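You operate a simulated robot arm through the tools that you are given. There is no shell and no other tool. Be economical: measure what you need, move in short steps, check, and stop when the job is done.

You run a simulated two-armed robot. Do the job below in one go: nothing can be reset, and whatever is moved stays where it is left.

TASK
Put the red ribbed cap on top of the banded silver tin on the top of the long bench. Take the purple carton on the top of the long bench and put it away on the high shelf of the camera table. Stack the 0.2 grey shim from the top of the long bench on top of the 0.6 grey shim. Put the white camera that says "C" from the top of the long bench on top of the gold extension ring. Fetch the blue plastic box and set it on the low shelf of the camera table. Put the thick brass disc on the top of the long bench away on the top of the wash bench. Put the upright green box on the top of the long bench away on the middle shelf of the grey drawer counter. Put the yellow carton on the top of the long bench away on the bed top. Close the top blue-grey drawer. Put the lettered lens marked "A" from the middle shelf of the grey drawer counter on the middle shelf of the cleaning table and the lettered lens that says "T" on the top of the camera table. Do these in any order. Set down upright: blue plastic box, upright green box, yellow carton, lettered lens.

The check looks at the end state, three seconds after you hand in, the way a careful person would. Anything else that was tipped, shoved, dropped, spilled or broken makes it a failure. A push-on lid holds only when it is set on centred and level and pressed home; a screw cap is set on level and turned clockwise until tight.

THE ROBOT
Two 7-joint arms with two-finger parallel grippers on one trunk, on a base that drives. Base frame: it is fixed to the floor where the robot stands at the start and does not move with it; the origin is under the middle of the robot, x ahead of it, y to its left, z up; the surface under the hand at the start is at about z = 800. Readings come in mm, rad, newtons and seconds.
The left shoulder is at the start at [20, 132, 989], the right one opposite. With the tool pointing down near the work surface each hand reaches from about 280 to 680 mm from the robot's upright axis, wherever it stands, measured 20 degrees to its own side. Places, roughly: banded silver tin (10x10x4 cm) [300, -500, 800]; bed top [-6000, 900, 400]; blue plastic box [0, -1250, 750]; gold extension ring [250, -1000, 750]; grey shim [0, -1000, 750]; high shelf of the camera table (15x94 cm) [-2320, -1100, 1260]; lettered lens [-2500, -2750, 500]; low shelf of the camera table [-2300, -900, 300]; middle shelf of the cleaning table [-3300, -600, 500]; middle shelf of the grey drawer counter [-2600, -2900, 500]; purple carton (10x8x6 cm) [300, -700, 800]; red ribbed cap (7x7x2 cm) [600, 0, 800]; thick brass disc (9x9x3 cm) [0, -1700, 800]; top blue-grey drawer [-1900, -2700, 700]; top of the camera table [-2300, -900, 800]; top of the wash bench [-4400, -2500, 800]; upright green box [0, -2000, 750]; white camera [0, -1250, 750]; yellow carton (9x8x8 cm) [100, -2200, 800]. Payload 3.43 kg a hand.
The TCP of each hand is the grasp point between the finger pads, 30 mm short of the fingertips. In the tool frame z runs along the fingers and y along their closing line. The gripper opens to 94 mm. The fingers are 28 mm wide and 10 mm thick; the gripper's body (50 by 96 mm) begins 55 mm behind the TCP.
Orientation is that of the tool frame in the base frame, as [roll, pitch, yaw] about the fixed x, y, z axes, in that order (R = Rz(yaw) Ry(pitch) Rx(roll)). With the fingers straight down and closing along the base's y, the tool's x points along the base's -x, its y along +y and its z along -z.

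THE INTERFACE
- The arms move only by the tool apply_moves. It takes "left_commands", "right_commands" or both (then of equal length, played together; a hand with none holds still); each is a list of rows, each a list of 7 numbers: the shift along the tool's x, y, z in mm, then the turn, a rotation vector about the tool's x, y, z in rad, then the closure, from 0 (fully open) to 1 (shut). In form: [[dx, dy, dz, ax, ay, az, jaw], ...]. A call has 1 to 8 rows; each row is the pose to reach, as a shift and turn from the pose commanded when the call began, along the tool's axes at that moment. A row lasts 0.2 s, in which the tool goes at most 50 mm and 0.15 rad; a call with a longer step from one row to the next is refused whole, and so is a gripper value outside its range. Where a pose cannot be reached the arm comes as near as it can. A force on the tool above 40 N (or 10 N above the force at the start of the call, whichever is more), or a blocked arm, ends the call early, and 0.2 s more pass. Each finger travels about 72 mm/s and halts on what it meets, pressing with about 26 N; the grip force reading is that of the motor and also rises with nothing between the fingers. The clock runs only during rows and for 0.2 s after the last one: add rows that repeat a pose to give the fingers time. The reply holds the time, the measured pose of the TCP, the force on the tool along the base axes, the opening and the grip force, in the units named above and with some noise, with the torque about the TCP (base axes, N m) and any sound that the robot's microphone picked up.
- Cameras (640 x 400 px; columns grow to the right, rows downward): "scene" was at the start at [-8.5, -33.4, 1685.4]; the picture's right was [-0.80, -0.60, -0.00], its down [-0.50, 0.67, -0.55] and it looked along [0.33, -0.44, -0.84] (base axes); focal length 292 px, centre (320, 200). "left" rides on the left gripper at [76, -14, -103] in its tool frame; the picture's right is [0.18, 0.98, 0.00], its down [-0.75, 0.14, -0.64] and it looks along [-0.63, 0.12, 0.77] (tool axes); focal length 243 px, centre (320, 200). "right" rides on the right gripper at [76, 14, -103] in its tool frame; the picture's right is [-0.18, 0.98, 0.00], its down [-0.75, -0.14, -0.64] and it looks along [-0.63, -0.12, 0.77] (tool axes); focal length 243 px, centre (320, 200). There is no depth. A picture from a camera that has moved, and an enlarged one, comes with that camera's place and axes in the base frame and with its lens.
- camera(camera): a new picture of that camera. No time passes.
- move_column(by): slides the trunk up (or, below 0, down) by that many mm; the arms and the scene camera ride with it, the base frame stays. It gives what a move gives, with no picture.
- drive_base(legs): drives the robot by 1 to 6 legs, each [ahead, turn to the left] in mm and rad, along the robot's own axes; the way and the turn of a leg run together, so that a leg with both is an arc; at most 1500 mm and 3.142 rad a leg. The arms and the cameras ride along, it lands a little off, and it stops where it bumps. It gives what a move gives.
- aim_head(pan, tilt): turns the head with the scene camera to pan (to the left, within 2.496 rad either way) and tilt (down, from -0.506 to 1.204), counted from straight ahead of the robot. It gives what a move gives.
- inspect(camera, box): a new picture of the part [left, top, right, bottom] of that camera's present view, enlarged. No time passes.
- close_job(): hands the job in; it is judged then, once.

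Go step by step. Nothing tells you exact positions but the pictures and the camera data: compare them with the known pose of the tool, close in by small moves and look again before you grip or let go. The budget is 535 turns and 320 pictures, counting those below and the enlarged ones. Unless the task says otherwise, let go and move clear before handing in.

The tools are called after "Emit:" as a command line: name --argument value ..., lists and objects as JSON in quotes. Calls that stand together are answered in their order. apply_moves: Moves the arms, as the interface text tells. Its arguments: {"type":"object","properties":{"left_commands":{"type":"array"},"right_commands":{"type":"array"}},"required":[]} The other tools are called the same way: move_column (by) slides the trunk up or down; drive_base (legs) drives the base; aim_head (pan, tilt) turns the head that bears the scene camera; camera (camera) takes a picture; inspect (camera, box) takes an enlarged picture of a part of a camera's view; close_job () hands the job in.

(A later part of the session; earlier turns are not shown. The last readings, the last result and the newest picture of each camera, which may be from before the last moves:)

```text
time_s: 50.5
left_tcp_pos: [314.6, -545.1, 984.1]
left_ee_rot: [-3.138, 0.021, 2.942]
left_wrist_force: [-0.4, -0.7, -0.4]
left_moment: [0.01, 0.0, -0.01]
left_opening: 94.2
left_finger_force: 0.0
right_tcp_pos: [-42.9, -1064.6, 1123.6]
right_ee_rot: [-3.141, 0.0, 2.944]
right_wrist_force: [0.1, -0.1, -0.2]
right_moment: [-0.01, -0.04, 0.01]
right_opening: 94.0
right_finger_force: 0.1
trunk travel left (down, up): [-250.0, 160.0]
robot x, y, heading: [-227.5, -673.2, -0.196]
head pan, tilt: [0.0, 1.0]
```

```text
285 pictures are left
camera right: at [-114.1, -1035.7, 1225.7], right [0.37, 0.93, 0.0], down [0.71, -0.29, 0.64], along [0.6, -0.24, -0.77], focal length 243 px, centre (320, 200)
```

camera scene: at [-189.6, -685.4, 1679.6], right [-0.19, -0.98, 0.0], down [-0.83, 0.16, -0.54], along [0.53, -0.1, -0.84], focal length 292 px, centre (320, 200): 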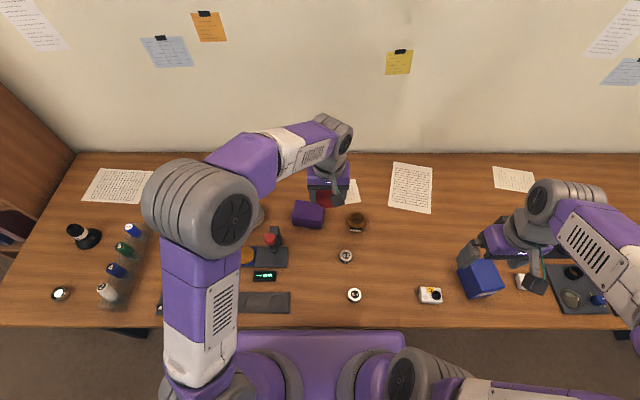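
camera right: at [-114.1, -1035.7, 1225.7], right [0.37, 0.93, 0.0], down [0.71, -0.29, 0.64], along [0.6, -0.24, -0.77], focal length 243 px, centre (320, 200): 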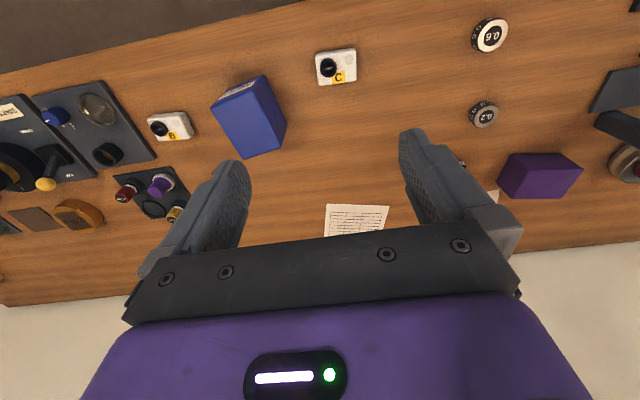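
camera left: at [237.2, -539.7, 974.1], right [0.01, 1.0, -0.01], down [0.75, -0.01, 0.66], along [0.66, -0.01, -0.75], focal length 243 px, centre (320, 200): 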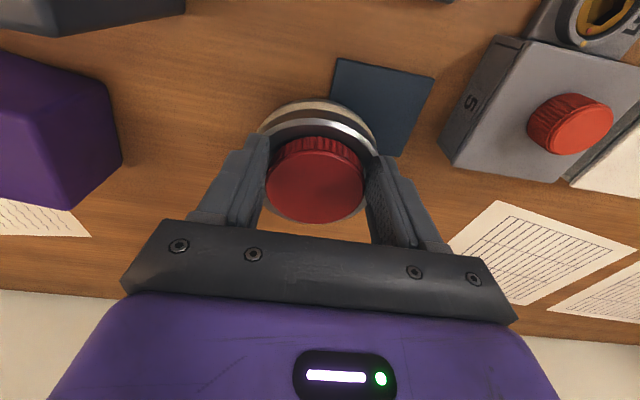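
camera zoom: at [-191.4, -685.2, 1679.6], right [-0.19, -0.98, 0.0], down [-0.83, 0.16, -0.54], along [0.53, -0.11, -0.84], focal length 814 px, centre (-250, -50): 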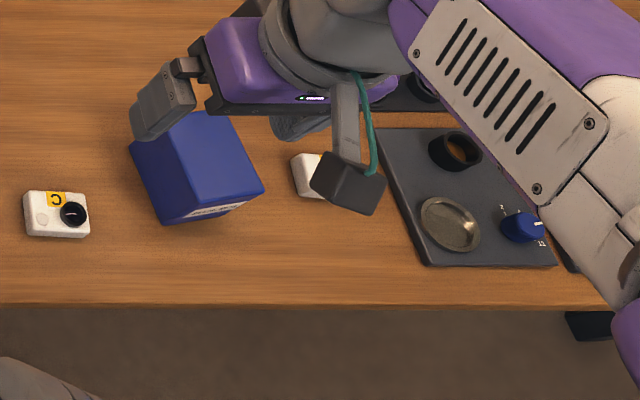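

The 0.2 shim is about [134, -838], the 0.6 shim [12, -834], the gold ring [246, -900] and camera C [-28, -1048]. I raise the left hand clear and back off 80 mm so the right hand reaches them all.

Emit:
apply_moves --left_commands '[[10, 0, -40, 0, 0, 0, 0], [20, 10, -80, 0, 0, 0, 0], [40, 20, -120, 0, 0, 0, 0]]'

Emit:
drive_base --legs '[[-80, 0]]'

```text
time_s: 51.3
left_tcp_pos: [274.8, -516.0, 1103.2]
left_ee_rot: [-3.139, 0.023, 2.943]
left_wrist_force: [-0.5, -0.1, 0.3]
left_moment: [0.0, -0.03, 0.0]
left_opening: 94.1
left_finger_force: 0.0
right_tcp_pos: [-43.3, -1064.7, 1123.8]
right_ee_rot: [3.141, 0.002, 2.944]
right_wrist_force: [-0.7, -0.9, 0.1]
right_moment: [0.0, -0.05, -0.01]
right_opening: 93.9
right_finger_force: 0.0
trunk travel left (down, up): [-250.0, 160.0]
robot x, y, heading: [-224.9, -675.7, -0.196]
head pan, tilt: [0.0, 1.0]
```

```text
time_s: 52.3
left_tcp_pos: [199.5, -500.6, 1101.7]
left_ee_rot: [-3.138, 0.02, 2.944]
left_wrist_force: [0.0, 0.0, 0.9]
left_moment: [0.01, -0.02, -0.05]
left_opening: 94.0
left_finger_force: 0.0
right_tcp_pos: [-119.2, -1048.3, 1123.0]
right_ee_rot: [3.141, 0.002, 2.943]
right_wrist_force: [-0.4, -0.1, -0.6]
right_moment: [0.03, -0.03, -0.01]
right_opening: 93.9
right_finger_force: 0.0
trunk travel left (down, up): [-250.0, 160.0]
robot x, y, heading: [-306.9, -660.7, -0.196]
head pan, tilt: [0.0, 1.0]
```

I move the right hand to above the 0.2 shim.

Emit:
apply_moves --right_commands '[[-26, 32, 25, 0, 0, 0, 0], [-52, 64, 50, 0, 0, 0, 0], [-77, 96, 75, 0, 0, 0, 0], [-103, 128, 100, 0, 0, 0, 0], [-129, 160, 125, 0, 0, 0, 0], [-155, 192, 150, 0, 0, 0, 0], [-181, 224, 175, 0, 0, 0, 0], [-206, 255, 200, 0, 0, 0, 0]]'

Emit:
camera --camera "right"

```text
time_s: 54.1
left_tcp_pos: [201.2, -499.0, 1101.5]
left_ee_rot: [-3.138, 0.021, 2.946]
left_wrist_force: [0.3, -0.1, 0.2]
left_moment: [-0.01, -0.01, 0.01]
left_opening: 94.2
left_finger_force: 0.1
right_tcp_pos: [137.4, -838.6, 922.3]
right_ee_rot: [-3.14, 0.003, 2.942]
right_wrist_force: [0.3, 0.2, 0.3]
right_moment: [0.02, 0.01, -0.01]
right_opening: 93.8
right_finger_force: 0.1
trunk travel left (down, up): [-250.0, 160.0]
robot x, y, heading: [-303.7, -658.7, -0.197]
head pan, tilt: [0.0, 1.0]
```

```text
284 pictures are left
camera right: at [64.0, -809.4, 1024.9], right [0.37, 0.93, 0.0], down [0.71, -0.29, 0.64], along [0.6, -0.24, -0.77], focal length 243 px, centre (320, 200)
```

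right: 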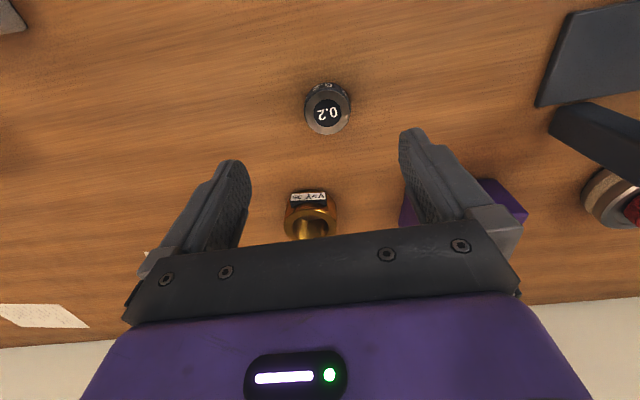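

The shim is at about [137, -831]. I descend and grip it.

Emit:
apply_moves --right_commands '[[2, 7, 40, 0, 0, 0, 0], [2, 7, 75, 0, 0, 0, 0], [2, 7, 87, 0, 0, 0, 0], [2, 7, 89, 0, 0, 0, 0.3], [2, 7, 89, 0, 0, 0, 0.7], [2, 7, 89, 0, 0, 0, 1], [2, 7, 89, 0, 0, 0, 1]]'

Emit:
camera --camera "right"

```text
time_s: 55.7
left_tcp_pos: [197.8, -500.8, 1103.1]
left_ee_rot: [-3.139, 0.023, 2.945]
left_wrist_force: [0.9, 0.5, 0.5]
left_moment: [-0.04, 0.04, 0.01]
left_opening: 94.2
left_finger_force: 0.1
right_tcp_pos: [133.3, -831.3, 834.9]
right_ee_rot: [3.142, 0.002, 2.945]
right_wrist_force: [-0.1, 0.0, -0.4]
right_moment: [0.0, 0.04, -0.01]
right_opening: 39.3
right_finger_force: 25.8
trunk travel left (down, up): [-250.0, 160.0]
robot x, y, heading: [-306.3, -663.7, -0.192]
head pan, tilt: [0.0, 1.0]
```

```text
283 pictures are left
camera right: at [61.0, -803.9, 936.7], right [0.37, 0.93, 0.0], down [0.71, -0.29, 0.64], along [0.6, -0.24, -0.77], focal length 243 px, centre (320, 200)
```

right: 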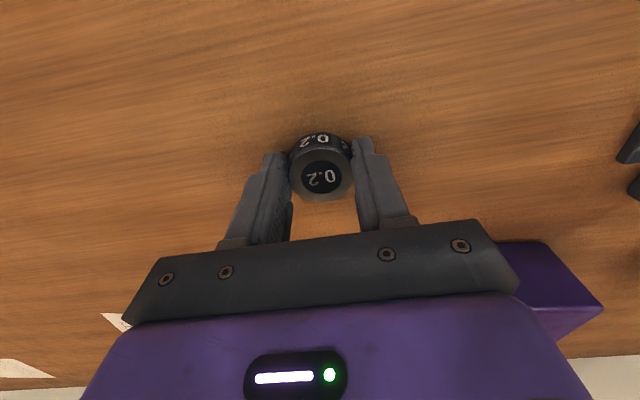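

The shim is held. I lift and carry it to above the 0.6 shim at about [14, -828].

Emit:
apply_moves --right_commands '[[0, 0, -15, 0, 0, 0, 1], [0, 0, -40, 0, 0, 0, 1], [10, 0, -70, 0, 0, 0, 1], [35, -5, -80, 0, 0, 0, 1], [65, -10, -80, 0, 0, 0, 1], [95, -15, -80, 0, 0, 0, 1], [110, -19, -80, 0, 0, 0, 1], [110, -20, -80, 0, 0, 0, 1]]'

Emit:
camera --camera "right"

Emit:
camera --camera "scene"

```text
time_s: 57.5
left_tcp_pos: [200.3, -500.3, 1103.2]
left_ee_rot: [-3.139, 0.02, 2.946]
left_wrist_force: [0.2, 0.1, -0.7]
left_moment: [0.02, 0.01, -0.01]
left_opening: 94.0
left_finger_force: 0.1
right_tcp_pos: [20.4, -829.1, 913.8]
right_ee_rot: [-3.141, 0.001, 2.943]
right_wrist_force: [0.7, 0.3, -0.3]
right_moment: [0.01, -0.01, -0.02]
right_opening: 39.2
right_finger_force: 25.7
trunk travel left (down, up): [-250.0, 160.0]
robot x, y, heading: [-304.0, -659.5, -0.195]
head pan, tilt: [0.0, 1.0]
```

```text
282 pictures are left
camera right: at [-51.4, -801.5, 1016.3], right [0.37, 0.93, 0.0], down [0.71, -0.29, 0.64], along [0.6, -0.24, -0.77], focal length 243 px, centre (320, 200)
```

right: 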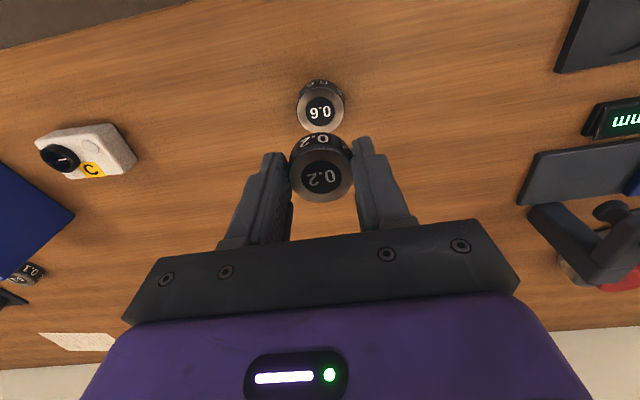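

```text
281 pictures are left
camera scene: at [-267.9, -669.8, 1679.6], right [-0.19, -0.98, 0.0], down [-0.83, 0.16, -0.54], along [0.53, -0.1, -0.84], focal length 292 px, centre (320, 200)
```

scene: 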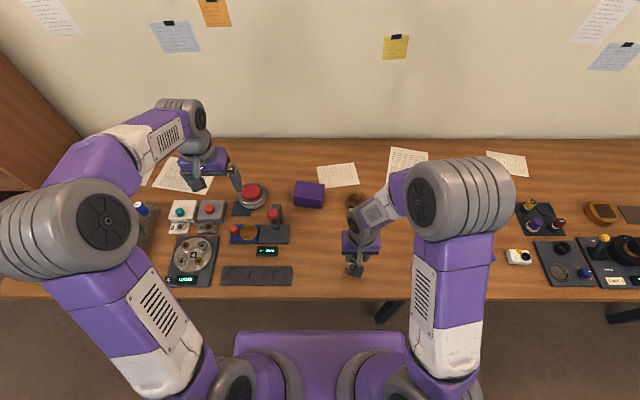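

The 0.6 shim is about [14, -826]. I align and lower to just above it.

Emit:
apply_moves --right_commands '[[9, 2, 10, 0, 0, 0, 1], [9, 2, 28, 0, 0, 0, 1], [9, 2, 42, 0, 0, 0, 1]]'

Emit:
inspect --camera "right" --box '[220, 80, 420, 240]'

Emit:
inspect --camera "scene" --box '[320, 210, 400, 280]'

```text
time_s: 58.3
left_tcp_pos: [199.0, -499.9, 1102.0]
left_ee_rot: [-3.139, 0.02, 2.947]
left_wrist_force: [0.9, -0.2, 0.8]
left_moment: [0.01, 0.0, 0.01]
left_opening: 93.9
left_finger_force: 0.0
right_tcp_pos: [14.0, -826.7, 872.6]
right_ee_rot: [-3.14, 0.003, 2.943]
right_wrist_force: [-0.1, 0.3, -1.0]
right_moment: [0.0, 0.01, 0.0]
right_opening: 39.3
right_finger_force: 26.1
trunk travel left (down, up): [-250.0, 160.0]
robot x, y, heading: [-306.2, -665.1, -0.193]
head pan, tilt: [0.0, 1.0]
```

```text
2.50 times, centred on (320, 160) of right
camera zoom: at [-59.1, -797.9, 974.9], right [0.37, 0.93, 0.0], down [0.71, -0.29, 0.64], along [0.6, -0.24, -0.77], focal length 606 px, centre (320, 300)
```

zoom: 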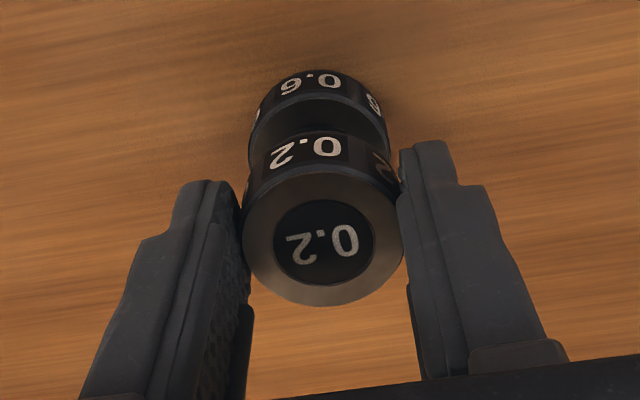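

```text
5.71 times, centred on (360, 245) of scene
camera zoom: at [-267.8, -669.6, 1679.6], right [-0.19, -0.98, 0.0], down [-0.83, 0.16, -0.54], along [0.53, -0.1, -0.84], focal length 1671 px, centre (91, -57)
```

zoom: 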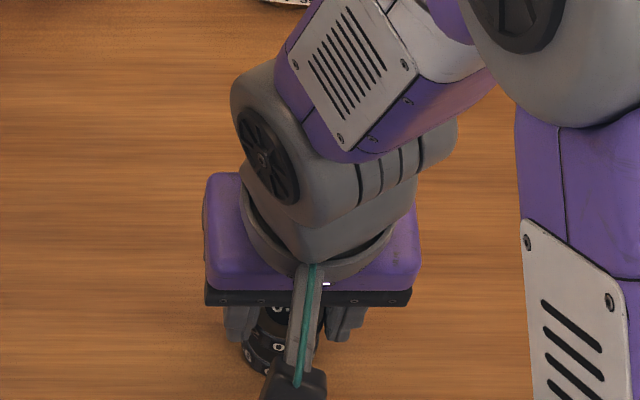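

They are aligned to about 1.5 mm; I trim that and lower to contact.

Emit:
apply_moves --right_commands '[[1.5, -0.5, 8, 0, 0, 0, 1], [1.5, -0.5, 14, 0, 0, 0, 1], [1.5, -0.5, 16, 0, 0, 0, 1], [1.5, -0.5, 17, 0, 0, 0, 1]]'

Emit:
inspect --camera "right" --box '[220, 80, 420, 240]'

```text
time_s: 59.3
left_tcp_pos: [199.8, -500.9, 1102.2]
left_ee_rot: [-3.14, 0.022, 2.944]
left_wrist_force: [0.2, -0.6, 0.3]
left_moment: [-0.01, 0.04, -0.02]
left_opening: 93.8
left_finger_force: 0.0
right_tcp_pos: [11.3, -826.9, 855.4]
right_ee_rot: [-3.141, 0.001, 2.942]
right_wrist_force: [1.1, -0.4, -0.4]
right_moment: [-0.01, -0.01, -0.02]
right_opening: 38.8
right_finger_force: 26.4
trunk travel left (down, up): [-250.0, 160.0]
robot x, y, heading: [-308.0, -662.3, -0.195]
head pan, tilt: [0.0, 1.0]
```

```text
2.50 times, centred on (320, 160) of right
camera zoom: at [-60.7, -798.1, 958.1], right [0.37, 0.93, 0.0], down [0.71, -0.29, 0.64], along [0.6, -0.24, -0.77], focal length 606 px, centre (320, 300)
```

zoom: 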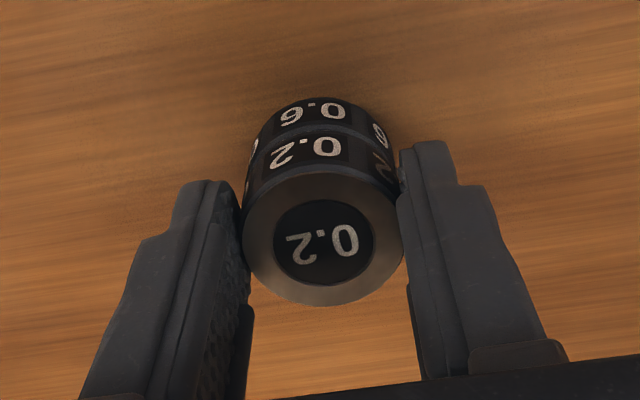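

Nicely aligned and almost touching. I lower the last millimetres to feel contact.

Emit:
apply_moves --right_commands '[[0, 0, 1, 0, 0, 0, 1], [0, 0, 2, 0, 0, 0, 1], [0, 0, 3, 0, 0, 0, 1]]'

```text
time_s: 60.1
left_tcp_pos: [198.2, -500.5, 1103.5]
left_ee_rot: [-3.139, 0.023, 2.943]
left_wrist_force: [-0.1, 0.1, -0.3]
left_moment: [-0.02, -0.01, 0.01]
left_opening: 93.8
left_finger_force: 0.1
right_tcp_pos: [12.3, -826.5, 853.4]
right_ee_rot: [3.141, 0.001, 2.945]
right_wrist_force: [-1.7, -1.4, 16.3]
right_moment: [-0.08, -0.02, -0.04]
right_opening: 39.4
right_finger_force: 26.1
trunk travel left (down, up): [-250.0, 160.0]
robot x, y, heading: [-301.2, -665.6, -0.196]
head pan, tilt: [0.0, 1.0]
```

Contact at 16 N. I ease off, open a little way, and rise.

Emit:
apply_moves --right_commands '[[0, 0, -1.5, 0, 0, 0, 1], [0, 0, -1.5, 0, 0, 0, 0.45], [0, 0, -1.5, 0, 0, 0, 0.3], [0, 0, -1.5, 0, 0, 0, 0.3], [0, 0, -30, 0, 0, 0, 0.3], [0, 0, -75, 0, 0, 0, 0.3], [0, 0, -120, 0, 0, 0, 0]]'

Emit:
camera --camera "right"

```text
time_s: 61.7
left_tcp_pos: [199.7, -501.1, 1103.3]
left_ee_rot: [-3.139, 0.021, 2.942]
left_wrist_force: [0.5, 0.7, 1.0]
left_moment: [0.0, -0.05, 0.02]
left_opening: 94.0
left_finger_force: 0.1
right_tcp_pos: [9.1, -827.4, 972.4]
right_ee_rot: [3.141, -0.002, 2.945]
right_wrist_force: [0.0, 0.2, -0.5]
right_moment: [-0.02, -0.02, -0.02]
right_opening: 94.0
right_finger_force: 0.1
trunk travel left (down, up): [-250.0, 160.0]
robot x, y, heading: [-307.4, -658.1, -0.196]
head pan, tilt: [0.0, 1.0]
```

```text
277 pictures are left
camera right: at [-62.6, -798.6, 1075.1], right [0.37, 0.93, 0.0], down [0.71, -0.29, 0.64], along [0.6, -0.24, -0.77], focal length 243 px, centre (320, 200)
```

right: 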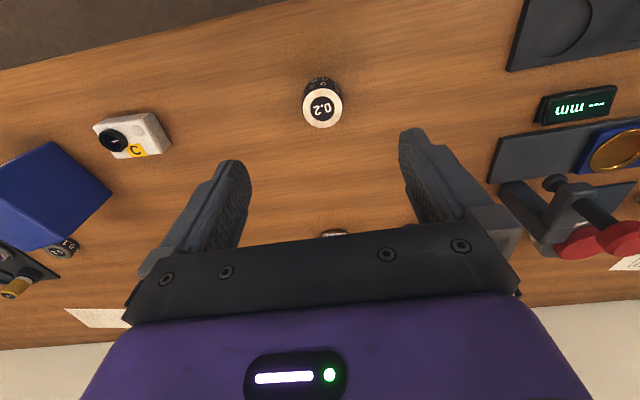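

The shims are stacked. Next, camera C near [-30, -1035]; I move above it.

Emit:
apply_moves --right_commands '[[0, -45, 0, 0, 0, 0, 0], [0, -90, 0, 0, 0, 0, 0], [0, -135, 5, 0, 0, 0, 0], [0, -180, 10, 0, 0, 0, 0], [0, -212, 10, 0, 0, 0, 0]]'

Emit:
camera --camera "right"

```text
time_s: 62.9
left_tcp_pos: [199.2, -501.2, 1103.3]
left_ee_rot: [-3.139, 0.02, 2.941]
left_wrist_force: [-0.4, -0.7, -0.2]
left_moment: [0.01, 0.01, -0.03]
left_opening: 93.7
left_finger_force: 0.0
right_tcp_pos: [-30.8, -1035.4, 963.1]
right_ee_rot: [3.14, 0.002, 2.944]
right_wrist_force: [-0.9, -0.2, -0.6]
right_moment: [-0.04, -0.01, -0.01]
right_opening: 94.0
right_finger_force: 0.1
trunk travel left (down, up): [-250.0, 160.0]
robot x, y, heading: [-302.2, -663.6, -0.195]
head pan, tilt: [0.0, 1.0]
```

```text
276 pictures are left
camera right: at [-102.6, -1006.8, 1064.8], right [0.37, 0.93, 0.0], down [0.71, -0.29, 0.64], along [0.6, -0.24, -0.77], focal length 243 px, centre (320, 200)
```

right: 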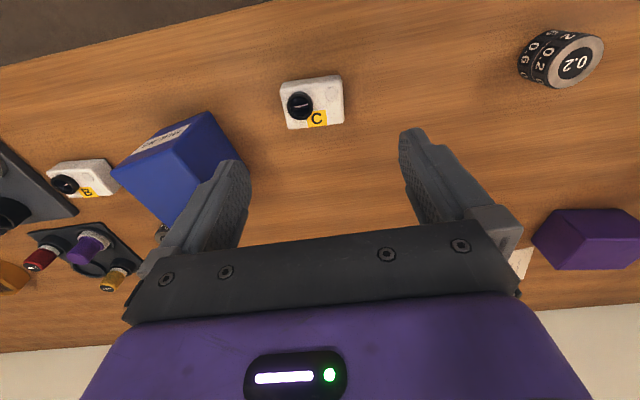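

Camera C is centred near [-30, -1043] and square to the tool. I descend with the jaws part open and grip it.

Emit:
apply_moves --right_commands '[[-2, -7, 20, 0, 0, 0, 0.2], [-2, -7, 60, 0, 0, 0, 0.2], [-2, -7, 100, 0, 0, 0, 0.2], [-2, -7, 120, 0, 0, 0, 0.2], [-2, -7, 127, 0, 0, 0, 0.2], [-2, -7, 127, 0, 0, 0, 0.6], [-2, -7, 127, 0, 0, 0, 1], [-2, -7, 127, 0, 0, 0, 1]]'

Emit:
camera --camera "right"

```text
time_s: 64.7
left_tcp_pos: [200.1, -501.1, 1102.7]
left_ee_rot: [-3.137, 0.02, 2.945]
left_wrist_force: [0.2, 0.3, 0.0]
left_moment: [0.01, 0.02, 0.0]
left_opening: 94.2
left_finger_force: 0.1
right_tcp_pos: [-28.6, -1042.6, 835.7]
right_ee_rot: [-3.141, 0.002, 2.944]
right_wrist_force: [0.5, 0.6, 0.6]
right_moment: [-0.01, -0.07, 0.01]
right_opening: 59.2
right_finger_force: 25.7
trunk travel left (down, up): [-250.0, 160.0]
robot x, y, heading: [-305.9, -661.5, -0.201]
head pan, tilt: [0.0, 1.0]
```

```text
275 pictures are left
camera right: at [-101.4, -1013.7, 936.9], right [0.37, 0.93, 0.0], down [0.71, -0.29, 0.64], along [0.6, -0.24, -0.77], focal length 243 px, centre (320, 200)
```

right: 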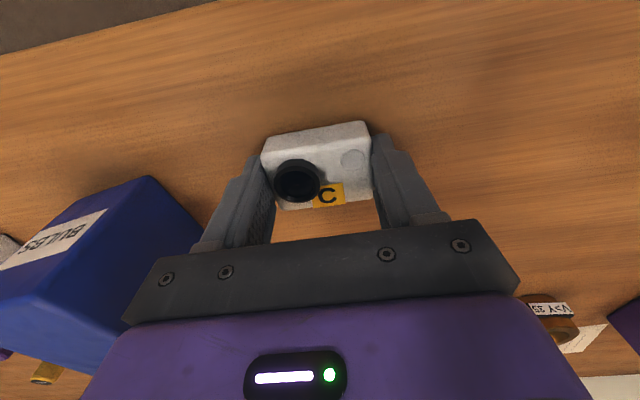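

Gripped at 59 mm. I lift it clear.

Emit:
apply_moves --right_commands '[[0, 0, -12, 0, 0, 0, 1], [0, 0, -35, 0, 0, 0, 1], [0, 0, -65, 0, 0, 0, 1], [0, 0, -95, 0, 0, 0, 1], [-10, 8, -110, 0, 0, 0, 1], [-30, 24, -115, 0, 0, 0, 1], [-55, 45, -115, 0, 0, 0, 1], [-75, 61, -115, 0, 0, 0, 1]]'

Emit:
apply_moves --right_commands '[[-20, 16, 0, 0, 0, 0, 1], [-50, 41, 0, 0, 0, 0, 1], [-80, 65, 0, 0, 0, 0, 1], [-110, 90, 0, 0, 0, 0, 1], [-130, 107, 0, 0, 0, 0, 1], [-140, 115, 0, 0, 0, 0, 1]]'

Emit:
camera --camera "right"

```text
time_s: 66.5
left_tcp_pos: [200.0, -500.5, 1102.1]
left_ee_rot: [-3.139, 0.022, 2.943]
left_wrist_force: [-0.1, -0.3, -0.2]
left_moment: [-0.01, 0.0, -0.02]
left_opening: 94.0
left_finger_force: 0.2
right_tcp_pos: [57.5, -996.9, 950.3]
right_ee_rot: [-3.141, 0.001, 2.945]
right_wrist_force: [0.2, 0.1, -0.6]
right_moment: [-0.01, 0.01, 0.04]
right_opening: 59.5
right_finger_force: 26.2
trunk travel left (down, up): [-250.0, 160.0]
robot x, y, heading: [-302.4, -658.3, -0.196]
head pan, tilt: [0.0, 1.0]
```

```text
time_s: 67.9
left_tcp_pos: [200.4, -500.5, 1102.3]
left_ee_rot: [-3.139, 0.02, 2.942]
left_wrist_force: [0.5, 0.4, 0.3]
left_moment: [0.02, 0.0, -0.02]
left_opening: 94.0
left_finger_force: 0.1
right_tcp_pos: [216.2, -912.2, 950.9]
right_ee_rot: [-3.141, 0.001, 2.943]
right_wrist_force: [0.5, 0.0, -0.6]
right_moment: [-0.02, 0.04, -0.04]
right_opening: 58.9
right_finger_force: 25.7
trunk travel left (down, up): [-250.0, 160.0]
robot x, y, heading: [-301.6, -660.1, -0.196]
head pan, tilt: [0.0, 1.0]
```

```text
274 pictures are left
camera right: at [143.5, -882.4, 1053.0], right [0.37, 0.93, 0.0], down [0.71, -0.29, 0.64], along [0.6, -0.24, -0.77], focal length 243 px, centre (320, 200)
```

right: 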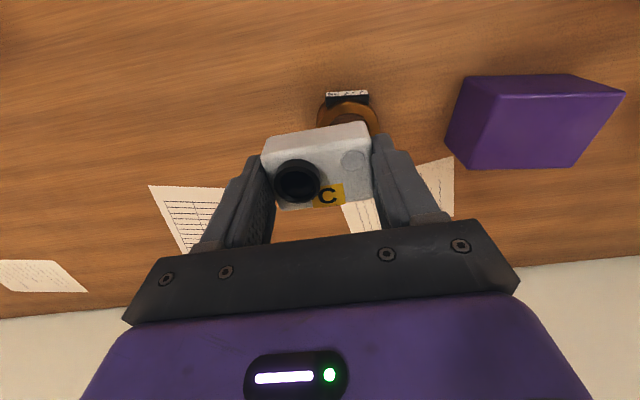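

The ring is behind the camera in this view. I enlarge to fix its centre.

Emit:
inspect --camera "right" --box '[260, 60, 440, 180]'

Emit:
inspect --camera "left" --box '[0, 0, 320, 200]'

Emit:
inspect --camera "scene" --box '[280, 150, 440, 250]'

```text
3.33 times, centred on (350, 120) of right
camera zoom: at [143.5, -882.4, 1053.0], right [0.37, 0.93, 0.0], down [0.71, -0.29, 0.64], along [0.6, -0.24, -0.77], focal length 809 px, centre (220, 467)
```

zoom: 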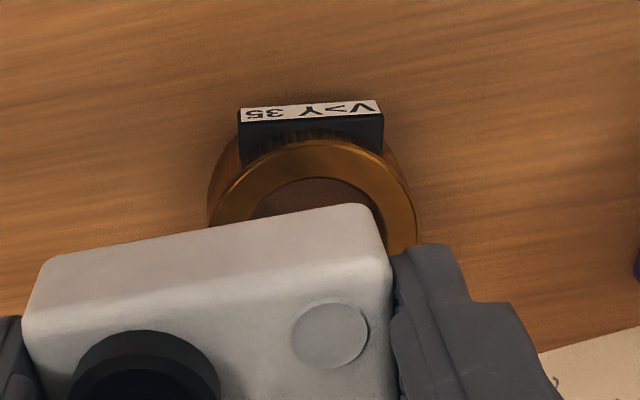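

```text
2.00 times, centred on (160, 100) of left
camera zoom: at [120.1, -499.2, 1203.5], right [0.01, 1.0, -0.01], down [0.75, -0.01, 0.66], along [0.66, -0.01, -0.75], focal length 485 px, centre (640, 400)
```

zoom: 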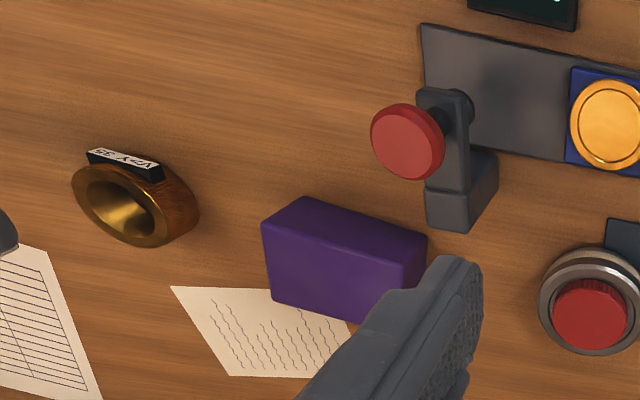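

```text
4.00 times, centred on (360, 200) of scene
camera zoom: at [-267.6, -669.7, 1679.6], right [-0.19, -0.98, 0.0], down [-0.83, 0.16, -0.54], along [0.53, -0.1, -0.84], focal length 1170 px, centre (160, 200)
```

zoom: 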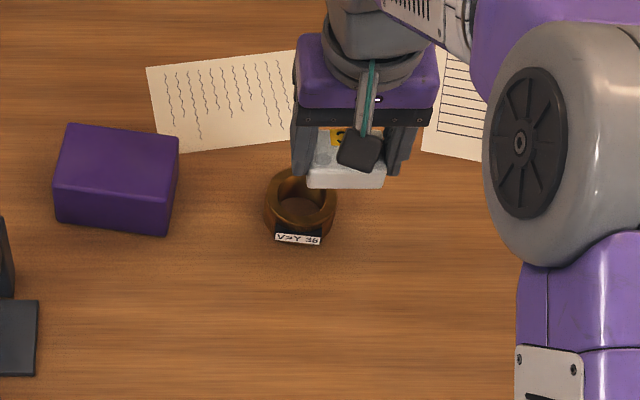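

The three views agree on the ring centre near [246, -891]. I move over it and lower part way.

Emit:
apply_moves --right_commands '[[-12, 13, 10, 0, 0, 0, 1], [-25, 26, 20, 0, 0, 0, 1], [-25, 26, 40, 0, 0, 0, 1], [-25, 26, 55, 0, 0, 0, 1]]'

Emit:
inspect --camera "right" --box '[220, 60, 440, 240]'

Emit:
inspect --camera "scene" --box '[310, 150, 410, 220]'

Emit:
inspect --camera "left" --box '[0, 40, 200, 180]'

```text
time_s: 68.9
left_tcp_pos: [200.2, -502.1, 1102.6]
left_ee_rot: [-3.139, 0.022, 2.945]
left_wrist_force: [-0.3, -0.3, -0.2]
left_moment: [0.02, -0.01, -0.01]
left_opening: 93.9
left_finger_force: 0.0
right_tcp_pos: [244.8, -890.7, 894.9]
right_ee_rot: [3.142, 0.002, 2.943]
right_wrist_force: [0.2, 0.0, -0.9]
right_moment: [-0.01, 0.06, -0.02]
right_opening: 59.5
right_finger_force: 26.2
trunk travel left (down, up): [-250.0, 160.0]
robot x, y, heading: [-303.5, -654.3, -0.199]
head pan, tilt: [0.0, 1.0]
```

```text
2.22 times, centred on (330, 150) of right
camera zoom: at [173.1, -862.1, 998.0], right [0.37, 0.93, 0.0], down [0.71, -0.29, 0.64], along [0.6, -0.24, -0.77], focal length 539 px, centre (298, 311)
```

zoom: 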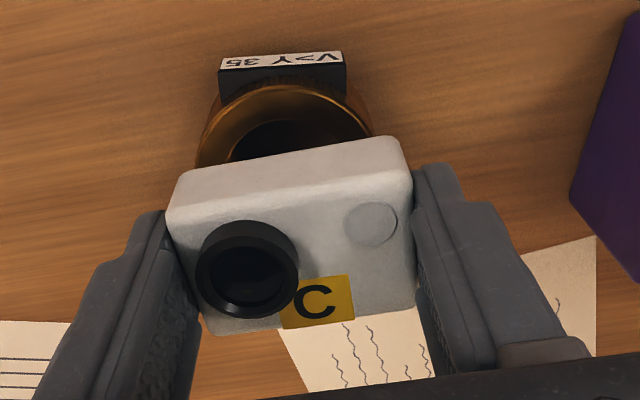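

```text
5.71 times, centred on (360, 185) of scene
camera zoom: at [-267.6, -669.8, 1679.6], right [-0.19, -0.98, 0.0], down [-0.83, 0.16, -0.54], along [0.53, -0.1, -0.84], focal length 1671 px, centre (91, 286)
```

zoom: 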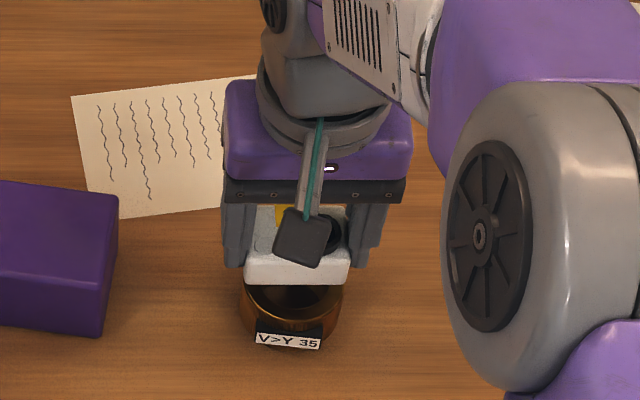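

```text
2.86 times, centred on (100, 110) of left
camera zoom: at [120.0, -499.2, 1203.6], right [0.01, 1.0, -0.01], down [0.75, -0.01, 0.66], along [0.66, -0.01, -0.75], focal length 693 px, centre (949, 457)
```

zoom: 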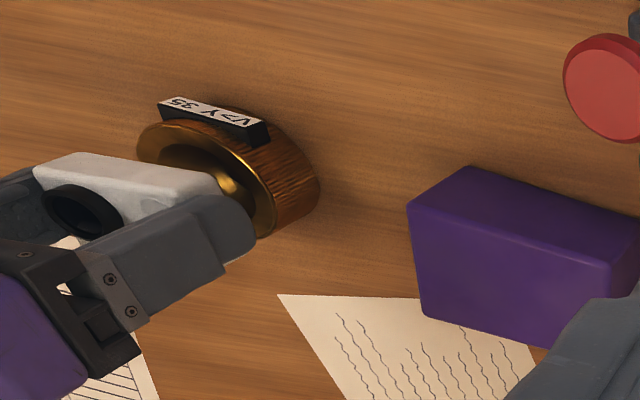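

Camera and ring agree within about 2 mm. I lower toward contact.

Emit:
apply_moves --right_commands '[[0, -1.5, 7, 0, 0, 0, 1], [0, -1.5, 12, 0, 0, 0, 1], [0, -1.5, 14, 0, 0, 0, 1], [0, -1.5, 15, 0, 0, 0, 1]]'

Emit:
inspect --camera "left" --box '[0, 40, 160, 140]'

```text
time_s: 69.9
left_tcp_pos: [198.9, -499.9, 1101.5]
left_ee_rot: [-3.138, 0.023, 2.944]
left_wrist_force: [0.4, 0.7, 0.0]
left_moment: [0.03, 0.0, 0.02]
left_opening: 93.7
left_finger_force: 0.0
right_tcp_pos: [246.8, -892.4, 880.7]
right_ee_rot: [3.141, 0.002, 2.944]
right_wrist_force: [0.0, -0.4, -1.3]
right_moment: [-0.01, 0.01, 0.0]
right_opening: 59.5
right_finger_force: 26.2
trunk travel left (down, up): [-250.0, 160.0]
robot x, y, heading: [-304.4, -659.9, -0.2]
head pan, tilt: [0.0, 1.0]
```

```text
4.00 times, centred on (80, 90) of left
camera zoom: at [119.9, -499.2, 1203.6], right [0.01, 1.0, -0.01], down [0.75, -0.01, 0.66], along [0.66, -0.01, -0.75], focal length 970 px, centre (1280, 640)
```

zoom: 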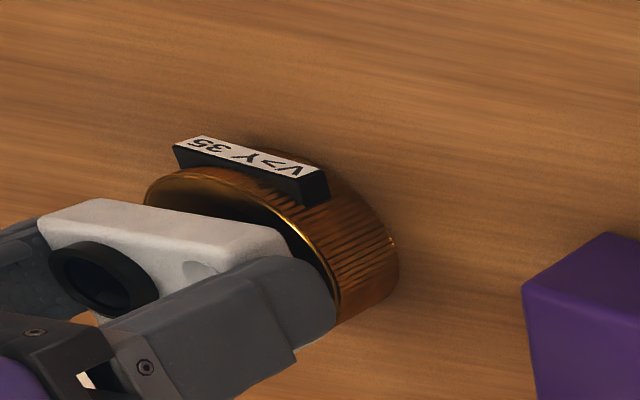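

Close to touching; I lower in 1 mm steps and watch the force.

Emit:
apply_moves --right_commands '[[0, 0, 1, 0, 0, 0, 1], [0, 0, 2, 0, 0, 0, 1], [0, 0, 3, 0, 0, 0, 1], [0, 0, 4, 0, 0, 0, 1]]'

Emit:
inspect --camera "left" --box '[0, 40, 160, 140]'

```text
time_s: 70.9
left_tcp_pos: [199.8, -501.0, 1102.1]
left_ee_rot: [-3.138, 0.021, 2.944]
left_wrist_force: [-0.1, 0.2, -0.5]
left_moment: [0.02, 0.0, 0.05]
left_opening: 93.9
left_finger_force: 0.0
right_tcp_pos: [245.0, -891.7, 875.4]
right_ee_rot: [-3.141, 0.001, 2.942]
right_wrist_force: [0.4, 0.4, -0.8]
right_moment: [0.01, 0.0, 0.0]
right_opening: 59.2
right_finger_force: 26.1
trunk travel left (down, up): [-250.0, 160.0]
robot x, y, heading: [-303.3, -660.2, -0.196]
head pan, tilt: [0.0, 1.0]
```

```text
4.00 times, centred on (80, 90) of left
camera zoom: at [119.9, -499.2, 1203.6], right [0.01, 1.0, -0.01], down [0.75, -0.01, 0.66], along [0.66, -0.01, -0.75], focal length 970 px, centre (1280, 640)
```

zoom: 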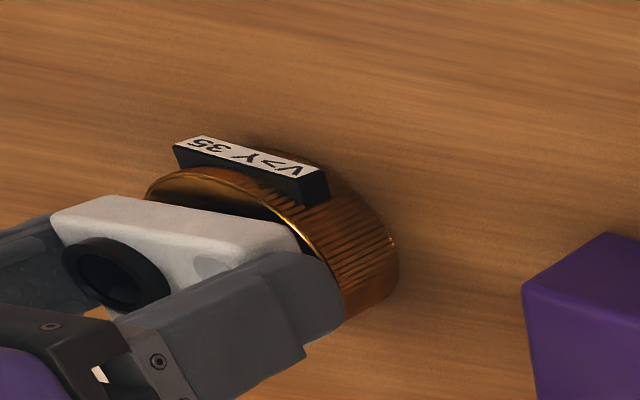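

No contact yet; I keep on down in small steps.

Emit:
apply_moves --right_commands '[[0, 0, 1, 0, 0, 0, 1], [0, 0, 2, 0, 0, 0, 1], [0, 0, 3, 0, 0, 0, 1], [0, 0, 4, 0, 0, 0, 1], [0, 0, 5, 0, 0, 0, 1]]'

Emit:
inspect --camera "left" --box '[0, 40, 160, 140]'

```text
time_s: 72.1
left_tcp_pos: [200.3, -500.4, 1103.2]
left_ee_rot: [-3.137, 0.022, 2.943]
left_wrist_force: [0.2, -0.2, 0.5]
left_moment: [0.0, 0.02, 0.0]
left_opening: 94.0
left_finger_force: 0.0
right_tcp_pos: [246.1, -891.0, 871.3]
right_ee_rot: [-3.141, 0.0, 2.942]
right_wrist_force: [-0.5, -0.3, -0.3]
right_moment: [-0.03, -0.03, -0.01]
right_opening: 59.1
right_finger_force: 25.9
trunk travel left (down, up): [-250.0, 160.0]
robot x, y, heading: [-302.2, -660.2, -0.198]
head pan, tilt: [0.0, 1.0]
```

```text
4.00 times, centred on (80, 90) of left
camera zoom: at [119.9, -499.2, 1203.6], right [0.01, 1.0, -0.01], down [0.75, -0.01, 0.66], along [0.66, -0.01, -0.75], focal length 970 px, centre (1280, 640)
```

zoom: 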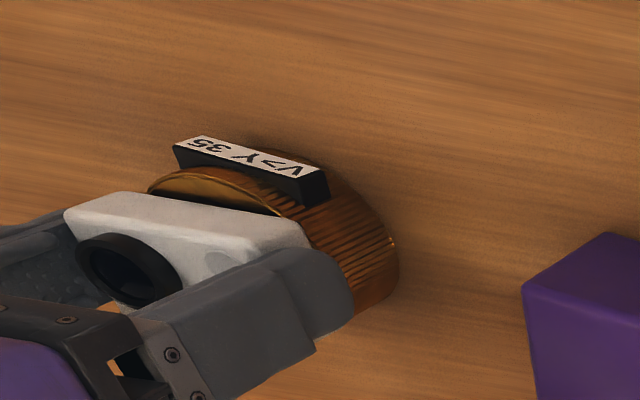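

Still a little gap; I continue.

Emit:
apply_moves --right_commands '[[0, 0, 1, 0, 0, 0, 1], [0, 0, 2, 0, 0, 0, 1], [0, 0, 3, 0, 0, 0, 1], [0, 0, 4, 0, 0, 0, 1]]'

Emit:
inspect --camera "left" --box '[0, 40, 160, 140]'

```text
time_s: 73.1
left_tcp_pos: [197.9, -500.0, 1101.8]
left_ee_rot: [-3.138, 0.021, 2.943]
left_wrist_force: [-0.3, 0.3, -0.5]
left_moment: [0.0, 0.0, 0.0]
left_opening: 94.0
left_finger_force: 0.1
right_tcp_pos: [246.3, -892.4, 869.6]
right_ee_rot: [3.14, 0.004, 2.943]
right_wrist_force: [-1.7, -0.4, 8.7]
right_moment: [-0.11, 0.11, -0.01]
right_opening: 59.1
right_finger_force: 25.4
trunk travel left (down, up): [-250.0, 160.0]
robot x, y, heading: [-307.2, -660.3, -0.193]
head pan, tilt: [0.0, 1.0]
```

```text
4.00 times, centred on (80, 90) of left
camera zoom: at [119.0, -499.0, 1204.1], right [0.01, 1.0, -0.01], down [0.75, -0.01, 0.66], along [0.66, -0.01, -0.75], focal length 970 px, centre (1280, 640)
```

zoom: 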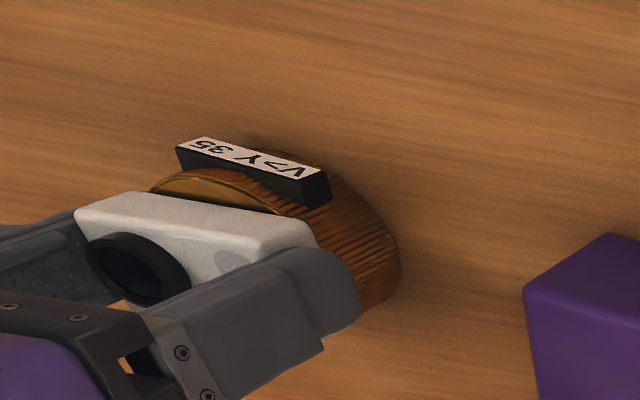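

Contact, and the body looks centred on the ring. I release and rise.

Emit:
apply_moves --right_commands '[[0, 0, -1, 0, 0, 0, 1], [0, 0, -1, 0, 0, 0, 0.3], [0, 0, -1, 0, 0, 0, 0.2], [0, 0, -1, 0, 0, 0, 0.15], [0, 0, -30, 0, 0, 0, 0.15], [0, 0, -75, 0, 0, 0, 0.15], [0, 0, -120, 0, 0, 0, 0]]'

Emit:
camera --camera "right"

Emit:
inspect --camera "left" --box '[0, 40, 160, 140]'

```text
time_s: 74.7
left_tcp_pos: [199.0, -499.4, 1101.9]
left_ee_rot: [-3.138, 0.021, 2.946]
left_wrist_force: [0.1, 0.4, -1.2]
left_moment: [0.06, -0.02, 0.04]
left_opening: 94.1
left_finger_force: 0.1
right_tcp_pos: [245.2, -892.3, 990.2]
right_ee_rot: [-3.141, 0.002, 2.945]
right_wrist_force: [0.5, -0.7, 0.6]
right_moment: [0.01, 0.01, -0.02]
right_opening: 93.8
right_finger_force: 0.0
trunk travel left (down, up): [-250.0, 160.0]
robot x, y, heading: [-305.5, -661.1, -0.194]
head pan, tilt: [0.0, 1.0]
```

```text
263 pictures are left
camera right: at [171.9, -863.3, 1092.4], right [0.37, 0.93, 0.0], down [0.71, -0.29, 0.64], along [0.6, -0.24, -0.77], focal length 243 px, centre (320, 200)
```

right: 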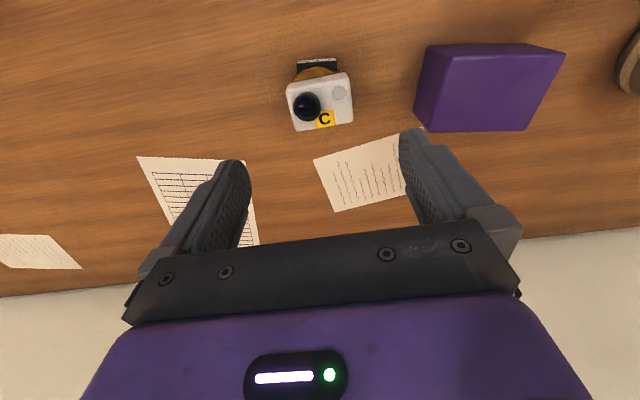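

```text
4.00 times, centred on (80, 90) of left
camera zoom: at [119.1, -499.0, 1203.9], right [0.01, 1.0, -0.01], down [0.75, -0.01, 0.66], along [0.66, -0.01, -0.75], focal length 970 px, centre (1280, 640)
```

zoom: 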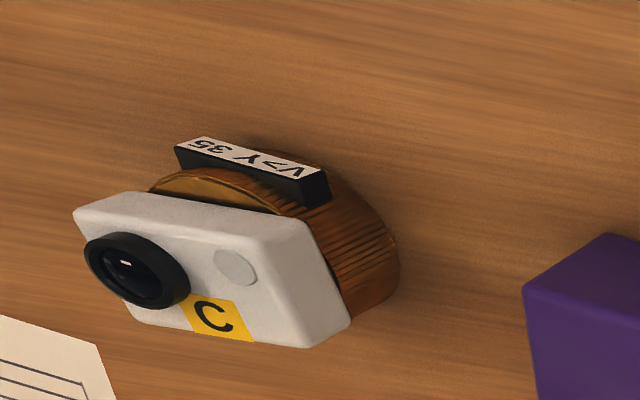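

Camera C stands on the ring. Next the purple carton with the left hand; I move the right hand aside and the left one above the carton.

Emit:
apply_moves --right_commands '[[15, -17, -16, 0, 0, 0, 0], [30, -34, -32, 0, 0, 0, 0], [45, -51, -48, 0, 0, 0, 0], [60, -67, -65, 0, 0, 0, 0], [76, -84, -81, 0, 0, 0, 0], [91, -100, -97, 0, 0, 0, 0], [106, -117, -114, 0, 0, 0, 0], [121, -134, -130, 0, 0, 0, 0]]' --left_commands '[[-16, -28, 0, 0, 0, 0, 0], [-32, -56, 10, 0, 0, 0, 0], [-48, -84, 20, 0, 0, 0, 0], [-64, -112, 35, 0, 0, 0, 0], [-80, -140, 50, 0, 0, 0, 0], [-96, -168, 65, 0, 0, 0, 0], [-112, -196, 80, 0, 0, 0, 0], [-128, -225, 95, 0, 0, 0, 0]]'

Emit:
camera --camera "left"

Emit:
camera --camera "scene"

```text
time_s: 76.5
left_tcp_pos: [281.1, -747.0, 1013.1]
left_ee_rot: [-3.138, 0.021, 2.944]
left_wrist_force: [-0.2, 0.5, -1.0]
left_moment: [0.01, 0.03, -0.03]
left_opening: 94.1
left_finger_force: 0.0
right_tcp_pos: [99.0, -1001.8, 1116.4]
right_ee_rot: [-3.141, 0.001, 2.945]
right_wrist_force: [-0.6, -0.8, 0.1]
right_moment: [0.01, 0.01, -0.01]
right_opening: 93.9
right_finger_force: 0.1
trunk travel left (down, up): [-250.0, 160.0]
robot x, y, heading: [-305.7, -661.6, -0.194]
head pan, tilt: [0.0, 1.0]
```

```text
261 pictures are left
camera left: at [202.1, -745.9, 1113.4], right [0.01, 1.0, -0.01], down [0.75, -0.01, 0.66], along [0.66, -0.01, -0.75], focal length 243 px, centre (320, 200)
```

left: 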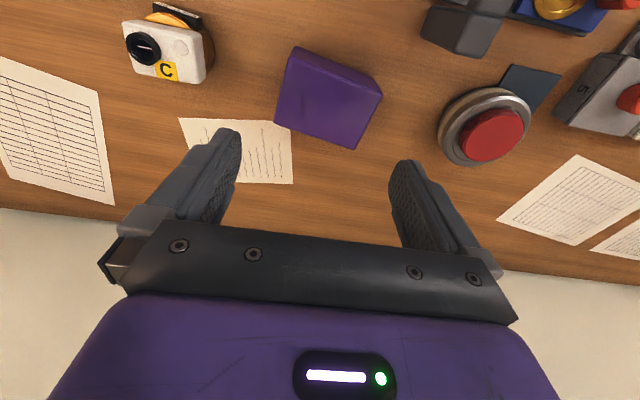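

```text
260 pictures are left
camera scene: at [-268.3, -671.2, 1679.6], right [-0.19, -0.98, 0.0], down [-0.83, 0.16, -0.54], along [0.53, -0.1, -0.84], focal length 292 px, centre (320, 200)
```

scene: 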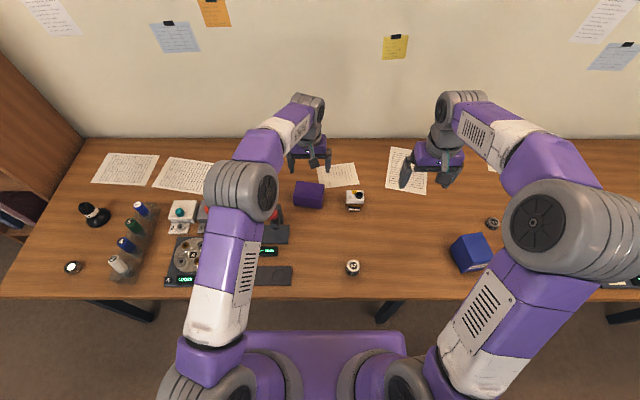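

I enlarge the carton for its top face.

Emit:
inspect --camera "left" --box '[260, 30, 400, 160]'

```text
3.08 times, centred on (330, 95) of left
camera zoom: at [202.1, -745.9, 1113.4], right [0.01, 1.0, -0.01], down [0.75, -0.01, 0.66], along [0.66, -0.01, -0.75], focal length 746 px, centre (289, 523)
```

zoom: 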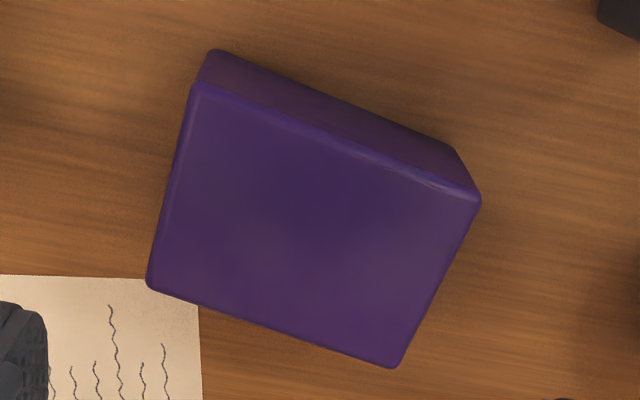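

The carton is centred near [298, -741], top 860, about 97×67 mm, long side turned 20°. I turn the left hand about -82° to close across the short side.

Emit:
apply_moves --left_commands '[[0, 0, 0, 0, 0, -0.145, 0], [0, 0, 0, 0, 0, -0.29, 0], [0, 0, 0, 0, 0, -0.435, 0], [0, 0, 0, 0, 0, -0.58, 0], [0, 0, 0, 0, 0, -0.725, 0], [0, 0, 0, 0, 0, -0.87, 0], [0, 0, 0, 0, 0, -1.015, 0], [0, 0, 0, 0, 0, -1.16, 0]]'

Emit:
apply_moves --left_commands '[[0, 0, 0, 0, 0, -0.14, 0], [0, 0, 0, 0, 0, -0.271, 0]]'

Emit:
camera --camera "left"

```text
time_s: 78.3
left_tcp_pos: [283.6, -746.7, 1010.6]
left_ee_rot: [-3.121, 0.008, -2.179]
left_wrist_force: [0.0, 0.6, -0.2]
left_moment: [-0.01, -0.02, -0.03]
left_opening: 94.0
left_finger_force: 0.0
right_tcp_pos: [99.8, -1000.2, 1116.9]
right_ee_rot: [3.141, 0.0, 2.944]
right_wrist_force: [-0.7, 0.2, 0.8]
right_moment: [0.0, 0.03, 0.04]
right_opening: 94.0
right_finger_force: 0.0
trunk travel left (down, up): [-250.0, 160.0]
robot x, y, heading: [-303.6, -662.7, -0.194]
head pan, tilt: [0.0, 1.0]
```

```text
time_s: 78.9
left_tcp_pos: [283.4, -746.6, 1011.5]
left_ee_rot: [-3.122, 0.002, -1.907]
left_wrist_force: [0.0, 0.1, -0.5]
left_moment: [0.0, -0.01, -0.04]
left_opening: 93.8
left_finger_force: 0.1
right_tcp_pos: [99.6, -1000.5, 1117.5]
right_ee_rot: [3.142, -0.001, 2.946]
right_wrist_force: [0.0, -0.2, 0.3]
right_moment: [-0.01, 0.01, -0.02]
right_opening: 93.8
right_finger_force: 0.1
trunk travel left (down, up): [-250.0, 160.0]
robot x, y, heading: [-303.8, -664.2, -0.197]
head pan, tilt: [0.0, 1.0]
```

```text
258 pictures are left
camera left: at [268.6, -823.7, 1113.8], right [-0.99, 0.15, -0.02], down [0.1, 0.76, 0.64], along [0.11, 0.63, -0.77], focal length 243 px, centre (320, 200)
```

left: 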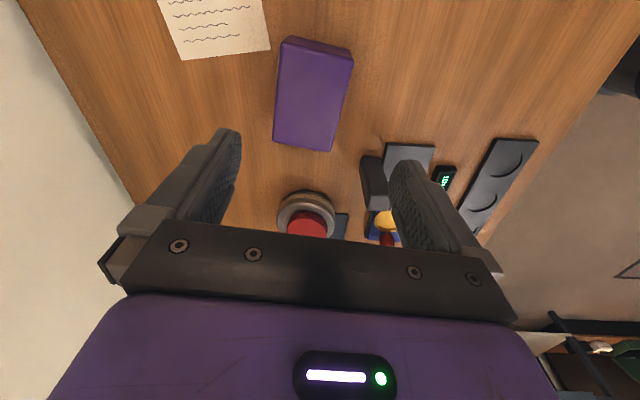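

Aligned with the carton's short side. I shift over it and come down to about 920, then check.

Emit:
apply_moves --left_commands '[[-9, -12, 30, 0, 0, 0, 0], [-9, -12, 65, 0, 0, 0, 0], [-9, -12, 90, 0, 0, 0, 0]]'

Emit:
camera --camera "left"

```text
time_s: 79.7
left_tcp_pos: [297.5, -743.8, 920.3]
left_ee_rot: [-3.12, 0.001, -1.909]
left_wrist_force: [-0.2, 0.1, 0.8]
left_moment: [0.02, 0.01, -0.02]
left_opening: 93.9
left_finger_force: 0.0
right_tcp_pos: [100.3, -999.4, 1117.9]
right_ee_rot: [-3.141, 0.0, 2.944]
right_wrist_force: [0.3, -0.3, 0.3]
right_moment: [-0.01, 0.04, -0.01]
right_opening: 94.0
right_finger_force: 0.1
trunk travel left (down, up): [-250.0, 160.0]
robot x, y, heading: [-304.7, -660.3, -0.197]
head pan, tilt: [0.0, 1.0]
```

```text
257 pictures are left
camera left: at [284.7, -819.7, 1023.4], right [-0.99, 0.15, -0.02], down [0.1, 0.76, 0.64], along [0.11, 0.63, -0.77], focal length 243 px, centre (320, 200)
```

left: 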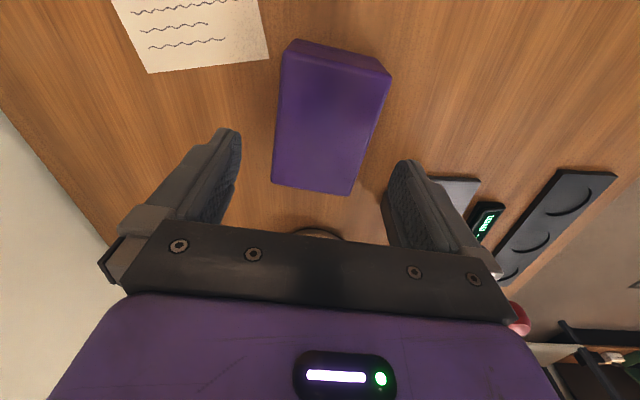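

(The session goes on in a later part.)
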